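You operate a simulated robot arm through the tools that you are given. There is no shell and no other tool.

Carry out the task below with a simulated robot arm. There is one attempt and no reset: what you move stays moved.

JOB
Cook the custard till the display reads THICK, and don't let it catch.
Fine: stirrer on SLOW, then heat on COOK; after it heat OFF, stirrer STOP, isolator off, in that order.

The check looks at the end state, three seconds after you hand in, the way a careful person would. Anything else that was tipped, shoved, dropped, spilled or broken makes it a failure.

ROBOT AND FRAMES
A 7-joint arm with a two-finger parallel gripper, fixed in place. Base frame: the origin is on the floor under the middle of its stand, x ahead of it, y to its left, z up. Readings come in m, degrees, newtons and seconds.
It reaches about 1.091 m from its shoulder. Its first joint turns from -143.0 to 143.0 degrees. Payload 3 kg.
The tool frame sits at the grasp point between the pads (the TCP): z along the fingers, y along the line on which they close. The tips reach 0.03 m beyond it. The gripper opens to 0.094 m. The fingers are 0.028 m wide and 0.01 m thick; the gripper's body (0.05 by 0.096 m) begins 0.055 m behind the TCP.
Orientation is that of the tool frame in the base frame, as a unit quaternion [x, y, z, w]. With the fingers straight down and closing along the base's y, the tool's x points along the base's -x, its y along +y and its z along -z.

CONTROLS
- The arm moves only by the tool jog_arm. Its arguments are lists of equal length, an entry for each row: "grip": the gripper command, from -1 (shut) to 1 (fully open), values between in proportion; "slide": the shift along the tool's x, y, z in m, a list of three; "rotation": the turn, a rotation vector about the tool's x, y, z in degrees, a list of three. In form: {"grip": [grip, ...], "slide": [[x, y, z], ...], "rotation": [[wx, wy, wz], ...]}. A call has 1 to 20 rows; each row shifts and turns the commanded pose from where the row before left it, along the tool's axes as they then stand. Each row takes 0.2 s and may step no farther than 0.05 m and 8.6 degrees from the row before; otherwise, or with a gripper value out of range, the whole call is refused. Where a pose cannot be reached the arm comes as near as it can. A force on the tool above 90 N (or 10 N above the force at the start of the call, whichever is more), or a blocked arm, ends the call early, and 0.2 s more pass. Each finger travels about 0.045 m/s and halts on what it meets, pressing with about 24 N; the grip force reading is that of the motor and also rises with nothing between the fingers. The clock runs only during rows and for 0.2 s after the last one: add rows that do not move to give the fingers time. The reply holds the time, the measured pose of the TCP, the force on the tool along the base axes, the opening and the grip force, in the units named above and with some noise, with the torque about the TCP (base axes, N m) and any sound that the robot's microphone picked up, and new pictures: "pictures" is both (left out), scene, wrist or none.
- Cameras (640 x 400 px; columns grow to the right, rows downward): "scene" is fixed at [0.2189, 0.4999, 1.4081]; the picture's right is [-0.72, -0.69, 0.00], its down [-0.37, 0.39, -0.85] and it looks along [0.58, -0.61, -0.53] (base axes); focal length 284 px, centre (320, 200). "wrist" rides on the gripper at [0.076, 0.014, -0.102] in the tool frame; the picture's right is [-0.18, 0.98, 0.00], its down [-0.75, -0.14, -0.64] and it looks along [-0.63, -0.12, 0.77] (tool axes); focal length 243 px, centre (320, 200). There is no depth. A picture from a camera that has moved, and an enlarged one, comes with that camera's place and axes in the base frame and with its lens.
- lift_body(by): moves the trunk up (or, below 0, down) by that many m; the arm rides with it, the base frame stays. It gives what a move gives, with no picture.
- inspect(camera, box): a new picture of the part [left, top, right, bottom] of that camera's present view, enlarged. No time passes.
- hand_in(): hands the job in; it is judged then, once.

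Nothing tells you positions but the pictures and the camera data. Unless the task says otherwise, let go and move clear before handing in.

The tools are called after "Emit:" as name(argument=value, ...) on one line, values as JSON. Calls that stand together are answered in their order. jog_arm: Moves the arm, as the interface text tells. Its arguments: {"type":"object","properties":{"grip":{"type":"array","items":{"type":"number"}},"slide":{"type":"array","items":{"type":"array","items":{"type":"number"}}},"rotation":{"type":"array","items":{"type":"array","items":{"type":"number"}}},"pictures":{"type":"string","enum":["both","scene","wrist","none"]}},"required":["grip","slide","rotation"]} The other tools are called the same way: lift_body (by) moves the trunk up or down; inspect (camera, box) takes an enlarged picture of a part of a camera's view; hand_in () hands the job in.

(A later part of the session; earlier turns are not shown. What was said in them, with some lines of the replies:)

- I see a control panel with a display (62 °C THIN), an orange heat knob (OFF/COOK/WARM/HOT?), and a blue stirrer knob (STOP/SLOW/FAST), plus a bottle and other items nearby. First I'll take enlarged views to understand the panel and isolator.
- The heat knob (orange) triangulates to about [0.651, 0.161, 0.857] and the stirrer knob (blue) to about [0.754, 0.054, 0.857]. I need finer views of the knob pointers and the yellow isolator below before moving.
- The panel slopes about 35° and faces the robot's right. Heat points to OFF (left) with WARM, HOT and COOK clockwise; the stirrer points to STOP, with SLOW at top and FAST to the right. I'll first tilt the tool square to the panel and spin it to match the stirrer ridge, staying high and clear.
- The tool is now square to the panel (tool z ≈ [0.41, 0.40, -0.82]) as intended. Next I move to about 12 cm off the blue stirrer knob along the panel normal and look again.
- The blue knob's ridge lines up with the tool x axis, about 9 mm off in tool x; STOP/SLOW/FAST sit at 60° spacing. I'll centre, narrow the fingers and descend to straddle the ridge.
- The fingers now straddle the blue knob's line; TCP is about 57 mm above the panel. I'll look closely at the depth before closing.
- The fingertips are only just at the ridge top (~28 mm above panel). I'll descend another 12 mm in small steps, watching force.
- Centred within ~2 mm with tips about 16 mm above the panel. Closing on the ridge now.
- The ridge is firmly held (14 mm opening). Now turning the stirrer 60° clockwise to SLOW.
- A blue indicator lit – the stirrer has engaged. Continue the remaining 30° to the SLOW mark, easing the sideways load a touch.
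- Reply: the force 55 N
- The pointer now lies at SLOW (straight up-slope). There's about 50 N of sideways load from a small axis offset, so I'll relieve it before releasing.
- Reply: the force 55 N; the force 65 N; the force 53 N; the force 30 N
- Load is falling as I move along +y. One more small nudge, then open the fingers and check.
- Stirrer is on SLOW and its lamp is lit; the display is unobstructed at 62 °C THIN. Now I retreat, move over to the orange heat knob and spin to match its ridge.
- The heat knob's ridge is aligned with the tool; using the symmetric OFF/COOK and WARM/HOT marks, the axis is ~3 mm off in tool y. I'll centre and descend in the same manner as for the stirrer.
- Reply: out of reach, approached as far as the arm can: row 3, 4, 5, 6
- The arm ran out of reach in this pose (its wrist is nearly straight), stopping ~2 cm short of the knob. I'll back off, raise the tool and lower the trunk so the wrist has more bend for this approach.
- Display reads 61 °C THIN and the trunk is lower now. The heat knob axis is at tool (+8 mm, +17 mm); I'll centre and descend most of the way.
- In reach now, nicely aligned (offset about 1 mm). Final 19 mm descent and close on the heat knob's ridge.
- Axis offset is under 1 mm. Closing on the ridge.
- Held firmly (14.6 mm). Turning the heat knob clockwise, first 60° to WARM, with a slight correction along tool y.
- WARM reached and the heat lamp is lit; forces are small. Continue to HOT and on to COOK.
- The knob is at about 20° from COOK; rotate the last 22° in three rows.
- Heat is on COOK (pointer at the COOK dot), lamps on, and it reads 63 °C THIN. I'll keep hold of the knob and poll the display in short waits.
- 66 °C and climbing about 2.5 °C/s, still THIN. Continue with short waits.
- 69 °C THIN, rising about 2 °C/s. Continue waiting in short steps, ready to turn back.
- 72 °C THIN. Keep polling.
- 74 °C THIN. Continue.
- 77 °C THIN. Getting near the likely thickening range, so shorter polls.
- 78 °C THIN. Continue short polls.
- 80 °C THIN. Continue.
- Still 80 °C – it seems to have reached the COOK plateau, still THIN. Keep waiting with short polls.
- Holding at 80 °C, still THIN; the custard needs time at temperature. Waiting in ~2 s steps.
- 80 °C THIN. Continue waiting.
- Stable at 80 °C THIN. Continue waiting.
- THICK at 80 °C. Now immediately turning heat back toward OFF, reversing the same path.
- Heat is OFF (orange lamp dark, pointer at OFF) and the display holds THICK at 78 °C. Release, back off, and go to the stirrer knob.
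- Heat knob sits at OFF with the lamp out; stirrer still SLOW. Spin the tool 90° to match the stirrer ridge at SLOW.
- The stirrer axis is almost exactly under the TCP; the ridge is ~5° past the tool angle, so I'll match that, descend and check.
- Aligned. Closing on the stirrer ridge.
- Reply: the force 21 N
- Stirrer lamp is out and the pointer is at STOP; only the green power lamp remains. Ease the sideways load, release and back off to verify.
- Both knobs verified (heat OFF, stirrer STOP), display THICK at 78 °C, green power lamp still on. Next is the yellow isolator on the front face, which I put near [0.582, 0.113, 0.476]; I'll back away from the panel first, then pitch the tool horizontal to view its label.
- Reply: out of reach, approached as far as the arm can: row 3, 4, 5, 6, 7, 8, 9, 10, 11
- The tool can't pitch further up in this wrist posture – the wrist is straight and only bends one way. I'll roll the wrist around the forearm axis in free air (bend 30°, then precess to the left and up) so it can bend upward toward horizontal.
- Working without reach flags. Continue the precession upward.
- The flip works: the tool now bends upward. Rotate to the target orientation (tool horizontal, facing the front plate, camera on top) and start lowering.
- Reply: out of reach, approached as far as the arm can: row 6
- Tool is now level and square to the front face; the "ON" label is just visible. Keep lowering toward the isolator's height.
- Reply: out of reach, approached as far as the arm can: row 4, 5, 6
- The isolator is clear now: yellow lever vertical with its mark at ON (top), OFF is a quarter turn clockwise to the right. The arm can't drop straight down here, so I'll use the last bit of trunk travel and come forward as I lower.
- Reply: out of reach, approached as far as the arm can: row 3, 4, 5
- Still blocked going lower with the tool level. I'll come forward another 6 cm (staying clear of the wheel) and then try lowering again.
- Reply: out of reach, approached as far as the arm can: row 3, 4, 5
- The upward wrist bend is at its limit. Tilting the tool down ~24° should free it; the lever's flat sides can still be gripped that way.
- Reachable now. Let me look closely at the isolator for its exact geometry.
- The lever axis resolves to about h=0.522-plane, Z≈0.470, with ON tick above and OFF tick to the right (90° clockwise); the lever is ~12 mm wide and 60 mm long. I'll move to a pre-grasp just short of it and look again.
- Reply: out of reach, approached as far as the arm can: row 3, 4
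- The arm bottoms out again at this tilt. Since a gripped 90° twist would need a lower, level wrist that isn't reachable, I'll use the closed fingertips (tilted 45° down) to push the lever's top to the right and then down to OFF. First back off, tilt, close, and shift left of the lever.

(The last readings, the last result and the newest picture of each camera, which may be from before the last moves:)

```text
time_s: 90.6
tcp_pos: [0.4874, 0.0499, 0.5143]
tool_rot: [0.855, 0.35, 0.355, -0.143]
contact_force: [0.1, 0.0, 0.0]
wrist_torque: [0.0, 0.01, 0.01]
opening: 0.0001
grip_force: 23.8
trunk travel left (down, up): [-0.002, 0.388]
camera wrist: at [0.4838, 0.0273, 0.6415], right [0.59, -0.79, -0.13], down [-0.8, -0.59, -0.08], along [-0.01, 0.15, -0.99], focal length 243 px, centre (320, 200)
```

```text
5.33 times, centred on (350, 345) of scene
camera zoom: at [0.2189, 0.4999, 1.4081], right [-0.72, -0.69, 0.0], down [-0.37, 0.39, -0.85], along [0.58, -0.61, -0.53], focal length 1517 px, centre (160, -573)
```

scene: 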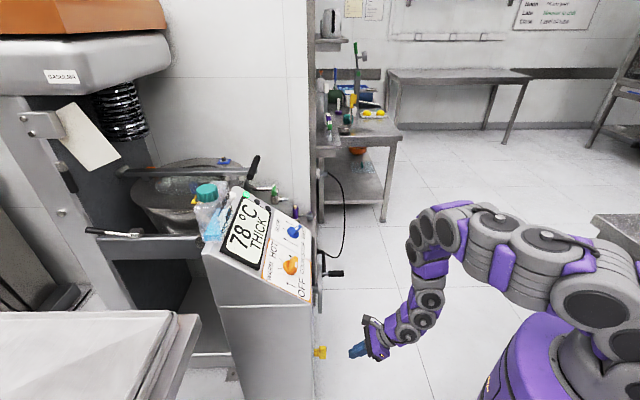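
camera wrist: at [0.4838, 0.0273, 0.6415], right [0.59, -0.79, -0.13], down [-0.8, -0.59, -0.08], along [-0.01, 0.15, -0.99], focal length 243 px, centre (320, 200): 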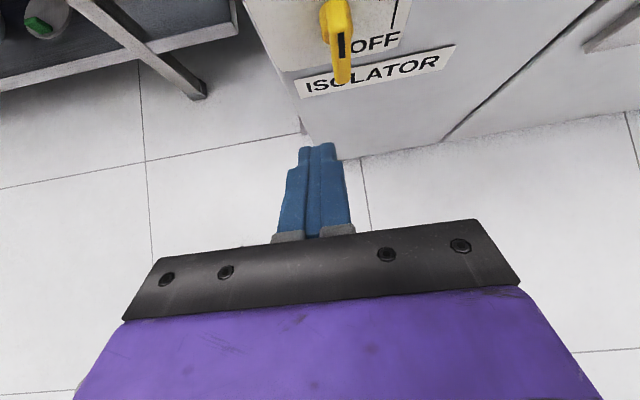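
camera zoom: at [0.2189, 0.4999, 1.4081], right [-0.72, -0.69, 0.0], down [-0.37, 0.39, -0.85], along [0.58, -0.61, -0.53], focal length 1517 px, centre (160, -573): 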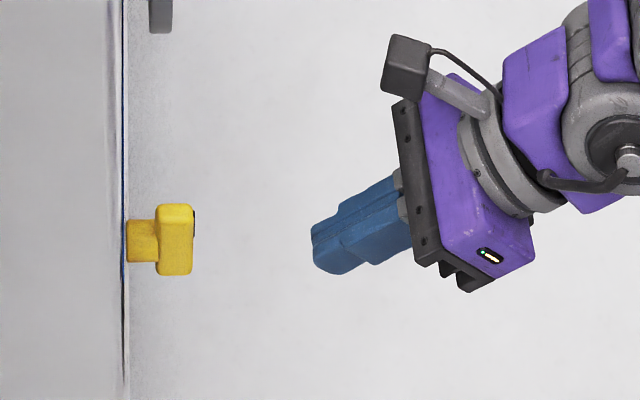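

Closed fingertips are at 45°, about 23 mm left of the lever line and short of it. Move forward beside the lever's top end.

Emit:
jog_arm(grip=[-1, -1, -1, -1], slide=[[0.0182, -0.0005, 0.0182], [0.0182, -0.0005, 0.0182], [0.0182, 0, 0.0182], [0, 0, 0]], rotation=[[0, 0, 0], [0, 0, 0], [0, 0, 0], [0, 0, 0]], pictures="both")

Emit:
inspect(camera="wrist", box=[230, 20, 430, 180])

Emit:
inspect(camera="scene", box=[290, 310, 410, 380])

```text
time_s: 91.6
tcp_pos: [0.5441, 0.1079, 0.5142]
tool_rot: [0.855, 0.349, 0.356, -0.143]
contact_force: [-0.2, -0.4, 0.3]
wrist_torque: [0.03, 0.0, 0.01]
opening: 0.0
grip_force: 24.0
trunk travel left (down, up): [-0.002, 0.388]
camera wrist: at [0.5406, 0.0856, 0.6406], right [0.59, -0.79, -0.13], down [-0.8, -0.59, -0.08], along [-0.01, 0.15, -0.99], focal length 243 px, centre (320, 200)
```

scene: 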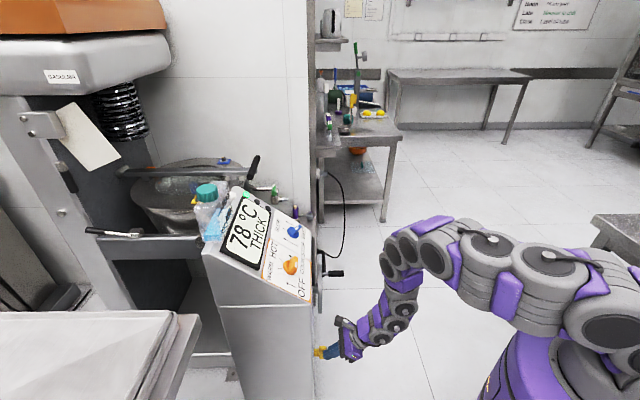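
wrist: 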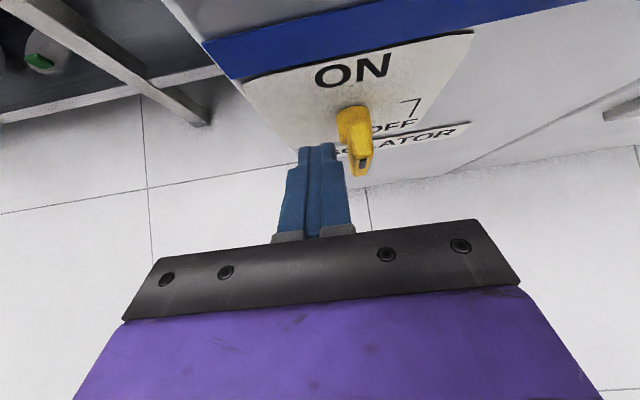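

```text
2.50 times, centred on (330, 100) of wrist
camera zoom: at [0.5406, 0.0856, 0.6406], right [0.59, -0.79, -0.13], down [-0.8, -0.59, -0.08], along [-0.01, 0.15, -0.99], focal length 606 px, centre (295, 450)
```

zoom: 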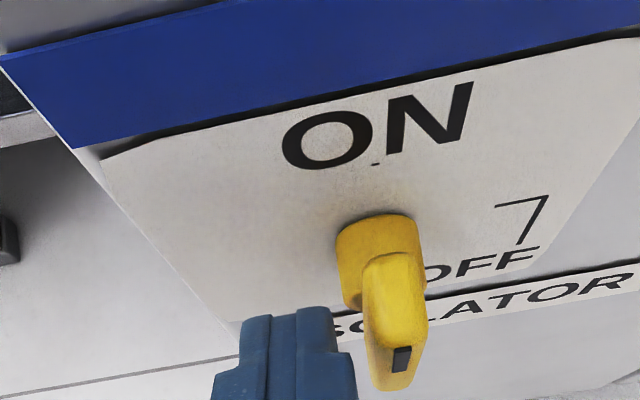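

```text
5.33 times, centred on (350, 345) of scene
camera zoom: at [0.2189, 0.4999, 1.4081], right [-0.72, -0.69, 0.0], down [-0.37, 0.39, -0.85], along [0.58, -0.61, -0.53], focal length 1517 px, centre (160, -573)
```

zoom: 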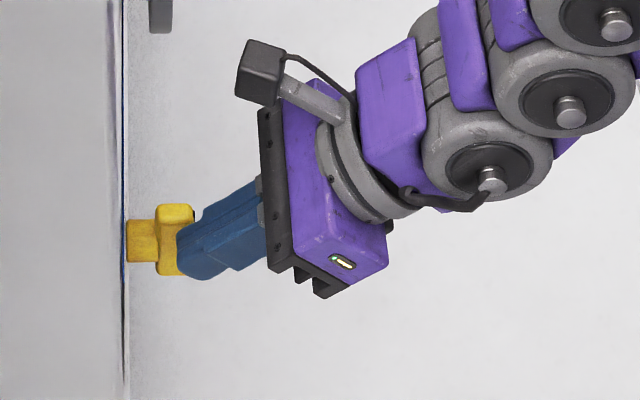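

Fingertips are beside the lever's upper end with no contact. Move in another 14 mm and start pushing to the right.

Emit:
jog_arm(grip=[-1, -1, -1, -1, -1, -1], slide=[[0.0099, 0, 0.0099], [0, 0.006, 0], [0, 0.006, 0], [0, 0.006, 0], [0, 0.006, 0], [0, 0, 0]], rotation=[[0, 0, 0], [0, 0, 0], [0, 0, 0], [0, 0, 0], [0, 0, 0], [0, 0, 0]], pictures="both")

Emit:
inspect(camera="wrist", box=[230, 20, 430, 180])

Emit:
inspect(camera="scene", box=[290, 310, 410, 380])

```text
time_s: 93.0
tcp_pos: [0.5693, 0.099, 0.5157]
tool_rot: [0.855, 0.349, 0.355, -0.142]
contact_force: [-0.6, -0.2, 0.3]
wrist_torque: [0.03, -0.04, -0.01]
opening: 0.0
grip_force: 23.9
trunk travel left (down, up): [-0.002, 0.388]
camera wrist: at [0.5659, 0.0776, 0.642], right [0.59, -0.8, -0.13], down [-0.81, -0.59, -0.08], along [-0.01, 0.15, -0.99], focal length 243 px, centre (320, 200)
```

scene: 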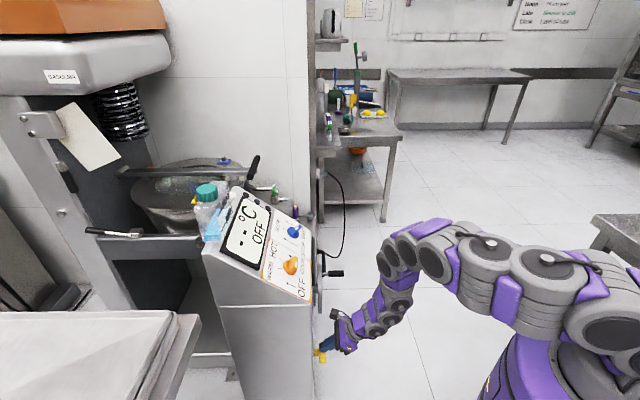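
wrist: 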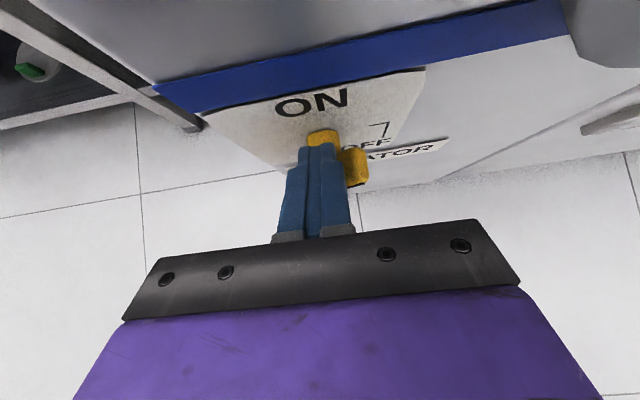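

```text
2.50 times, centred on (330, 100) of wrist
camera zoom: at [0.5659, 0.0776, 0.642], right [0.59, -0.8, -0.13], down [-0.81, -0.59, -0.08], along [-0.01, 0.15, -0.99], focal length 606 px, centre (295, 450)
```

zoom: 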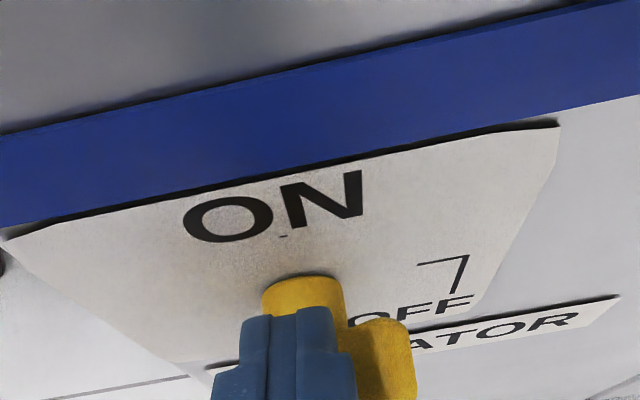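

```text
5.33 times, centred on (350, 345) of scene
camera zoom: at [0.2189, 0.4999, 1.4081], right [-0.72, -0.69, 0.0], down [-0.37, 0.39, -0.85], along [0.58, -0.61, -0.53], focal length 1517 px, centre (160, -573)
```

zoom: 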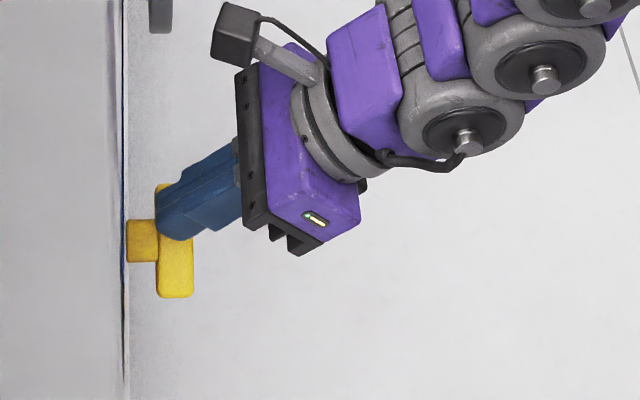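

The display now reads "-- OFF", so the isolator has opened. I'll finish the stroke gently to bring the lever fully onto the OFF mark: a bit further right, then down a few mm.

Emit:
jog_arm(grip=[-1, -1, -1, -1, -1], slide=[[0, 0.007, 0], [0, 0.007, 0], [-0.0021, 0, 0.0021], [-0.0021, 0, 0.0021], [0, 0, 0]], rotation=[[0, 0, 0], [0, 0, 0], [0, 0, 0], [0, 0, 0], [0, 0, 0]], pictures="both")

Emit:
inspect(camera="wrist", box=[230, 20, 430, 180])

Emit:
inspect(camera="scene", box=[290, 310, 410, 380])

```text
time_s: 94.2
tcp_pos: [0.5775, 0.0885, 0.5093]
tool_rot: [0.856, 0.348, 0.355, -0.142]
contact_force: [0.1, 0.7, -0.3]
wrist_torque: [-0.01, 0.03, 0.02]
opening: 0.0
grip_force: 24.6
trunk travel left (down, up): [-0.002, 0.388]
camera wrist: at [0.5743, 0.0666, 0.6348], right [0.59, -0.79, -0.13], down [-0.8, -0.59, -0.08], along [-0.01, 0.15, -0.99], focal length 243 px, centre (320, 200)
```

scene: 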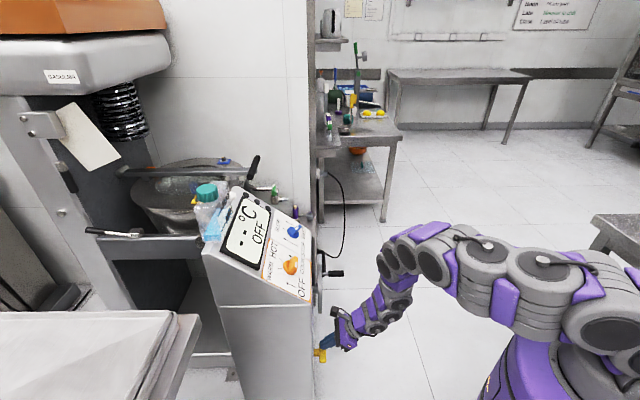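
wrist: 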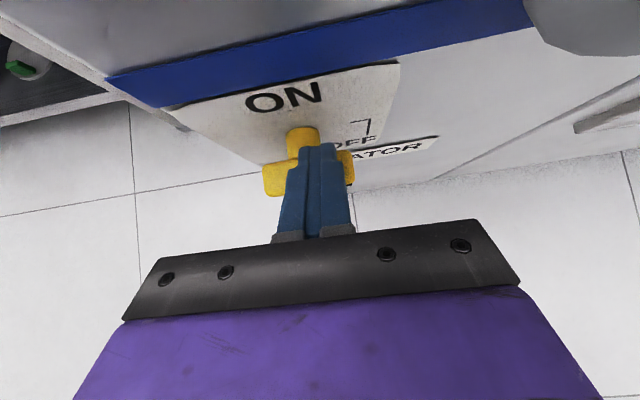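

```text
2.50 times, centred on (330, 100) of wrist
camera zoom: at [0.5743, 0.0666, 0.6348], right [0.59, -0.79, -0.13], down [-0.8, -0.59, -0.08], along [-0.01, 0.15, -0.99], focal length 606 px, centre (295, 450)
```

zoom: 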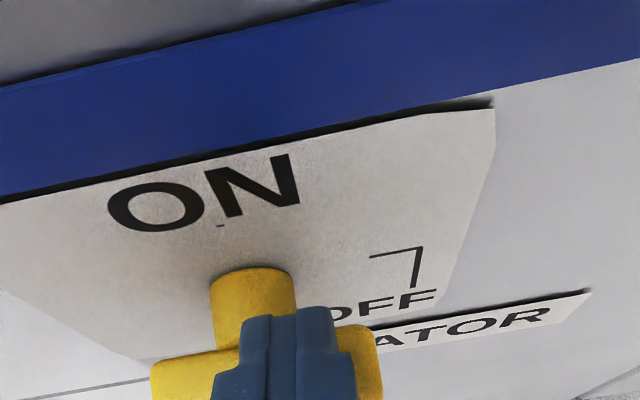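

```text
5.33 times, centred on (350, 345) of scene
camera zoom: at [0.2189, 0.4999, 1.4081], right [-0.72, -0.69, 0.0], down [-0.37, 0.39, -0.85], along [0.58, -0.61, -0.53], focal length 1517 px, centre (160, -573)
```

zoom: 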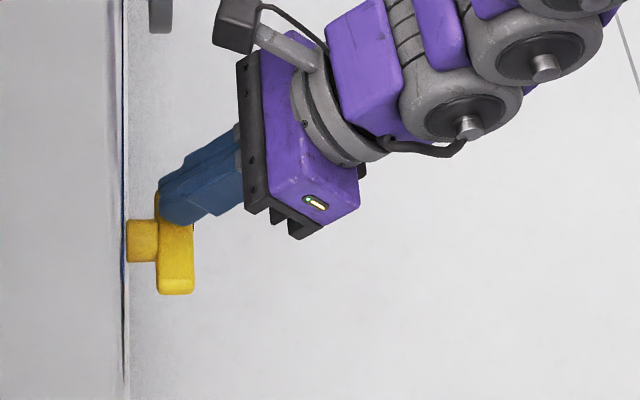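

The lever looks horizontal. Lift off slightly and back straight away from the face to verify.

Emit:
jog_arm(grip=[-1, -1, -1, -1, -1], slide=[[0.0035, 0, -0.0035], [-0.02, 0, -0.02], [-0.02, 0, -0.02], [-0.02, 0, -0.02], [0, 0, 0]], rotation=[[0, 0, 0], [0, 0, 0], [0, 0, 0], [0, 0, 0], [0, 0, 0]], pictures="both")

Emit:
inspect(camera="wrist", box=[230, 0, 430, 160])

Emit:
inspect(camera="scene", box=[290, 310, 410, 380])

Emit:
inspect(camera="scene", box=[200, 180, 320, 300])

```text
time_s: 95.4
tcp_pos: [0.5189, 0.031, 0.5154]
tool_rot: [0.854, 0.35, 0.356, -0.144]
contact_force: [-0.5, -0.2, -0.3]
wrist_torque: [-0.01, -0.01, -0.03]
opening: 0.0001
grip_force: 24.4
trunk travel left (down, up): [-0.002, 0.388]
camera wrist: at [0.514, 0.008, 0.6409], right [0.59, -0.79, -0.13], down [-0.8, -0.59, -0.08], along [-0.01, 0.15, -0.99], focal length 243 px, centre (320, 200)
```

scene: 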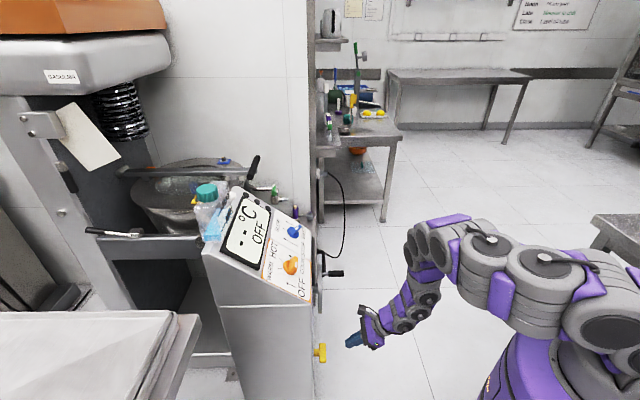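
wrist: 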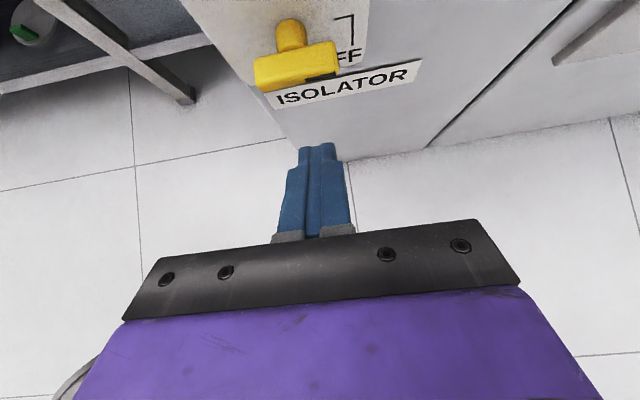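

```text
2.50 times, centred on (330, 80) of wrist
camera zoom: at [0.514, 0.008, 0.6409], right [0.59, -0.79, -0.13], down [-0.8, -0.59, -0.08], along [-0.01, 0.15, -0.99], focal length 606 px, centre (295, 500)
```

zoom: 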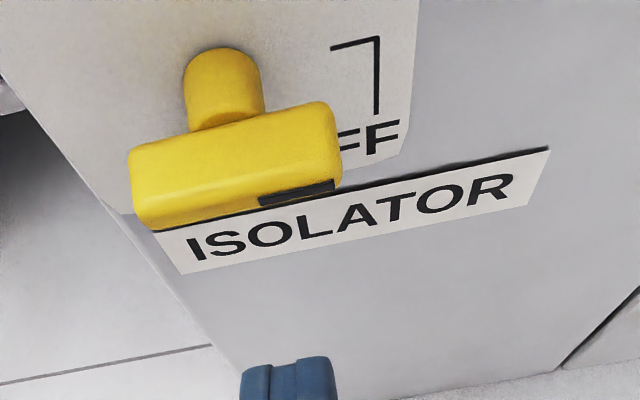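

```text
5.33 times, centred on (350, 345) of scene
camera zoom: at [0.2189, 0.4999, 1.4081], right [-0.72, -0.69, 0.0], down [-0.37, 0.39, -0.85], along [0.58, -0.61, -0.53], focal length 1517 px, centre (160, -573)
```

zoom: 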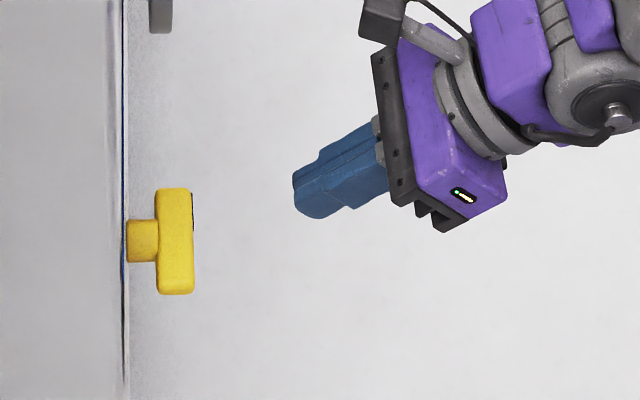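

```text
3.33 times, centred on (260, 240) of scene
camera zoom: at [0.2189, 0.4999, 1.4081], right [-0.72, -0.69, 0.0], down [-0.37, 0.39, -0.85], along [0.58, -0.61, -0.53], focal length 948 px, centre (520, 67)
```

zoom: 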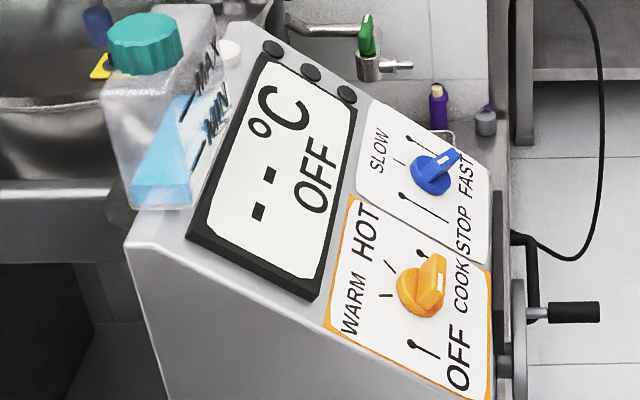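

The lever points squarely at OFF, the display is dark ("-- OFF"), all lamps are out, and both knobs sit at OFF/STOP with nothing else disturbed. One small further retreat, then hand in.

Emit:
jog_arm(grip=[-1, -1, -1, -1], slide=[[-0.012, 0, -0.016], [-0.012, 0, -0.016], [-0.012, 0, -0.016], [0, 0, 0]], rotation=[[0, 0, 0], [0, 0, 0], [0, 0, 0], [0, 0, 0]], pictures="scene")

```text
time_s: 96.4
tcp_pos: [0.4742, -0.0125, 0.5235]
tool_rot: [0.855, 0.348, 0.356, -0.142]
contact_force: [0.0, 0.1, 0.5]
wrist_torque: [-0.03, 0.0, -0.01]
opening: 0.0001
grip_force: 23.2
trunk travel left (down, up): [-0.002, 0.388]
```

scene: 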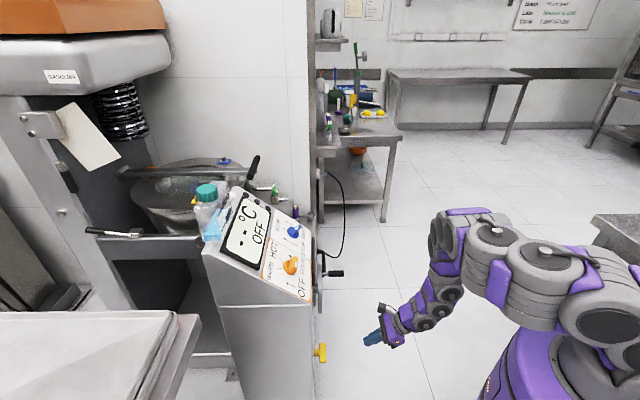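

The arm is clear, heat OFF, stirrer STOP, isolator off, and the surroundings are unchanged. Handing in.

Emit:
hand_in()

```text
The job is handed in.
```

The custard cooked until the display read THICK at 80 °C, and I handed the job in with everything shut down in the order you gave.

- **Cooking:** I set the stirrer to SLOW first, then heat to COOK. It held 80 °C for several seconds before the display changed to THICK. The stirrer ran the whole time the heat was on, so I don't expect it caught, but I couldn't see into the pan to check.
- **Shutdown:** I turned heat to OFF, then the stirrer to STOP, then the isolator to off. The display now reads "-- °C OFF" and all the panel lamps are out.
- **Isolator:** The arm couldn't reach low enough to grip and twist the isolator lever, so I pushed it over with closed fingertips. The lever lies level, with its mark pointing at OFF.
- **Surroundings:** In the last pictures I took, nothing else looked moved, tipped or spilled, and the arm was clear of the machine.
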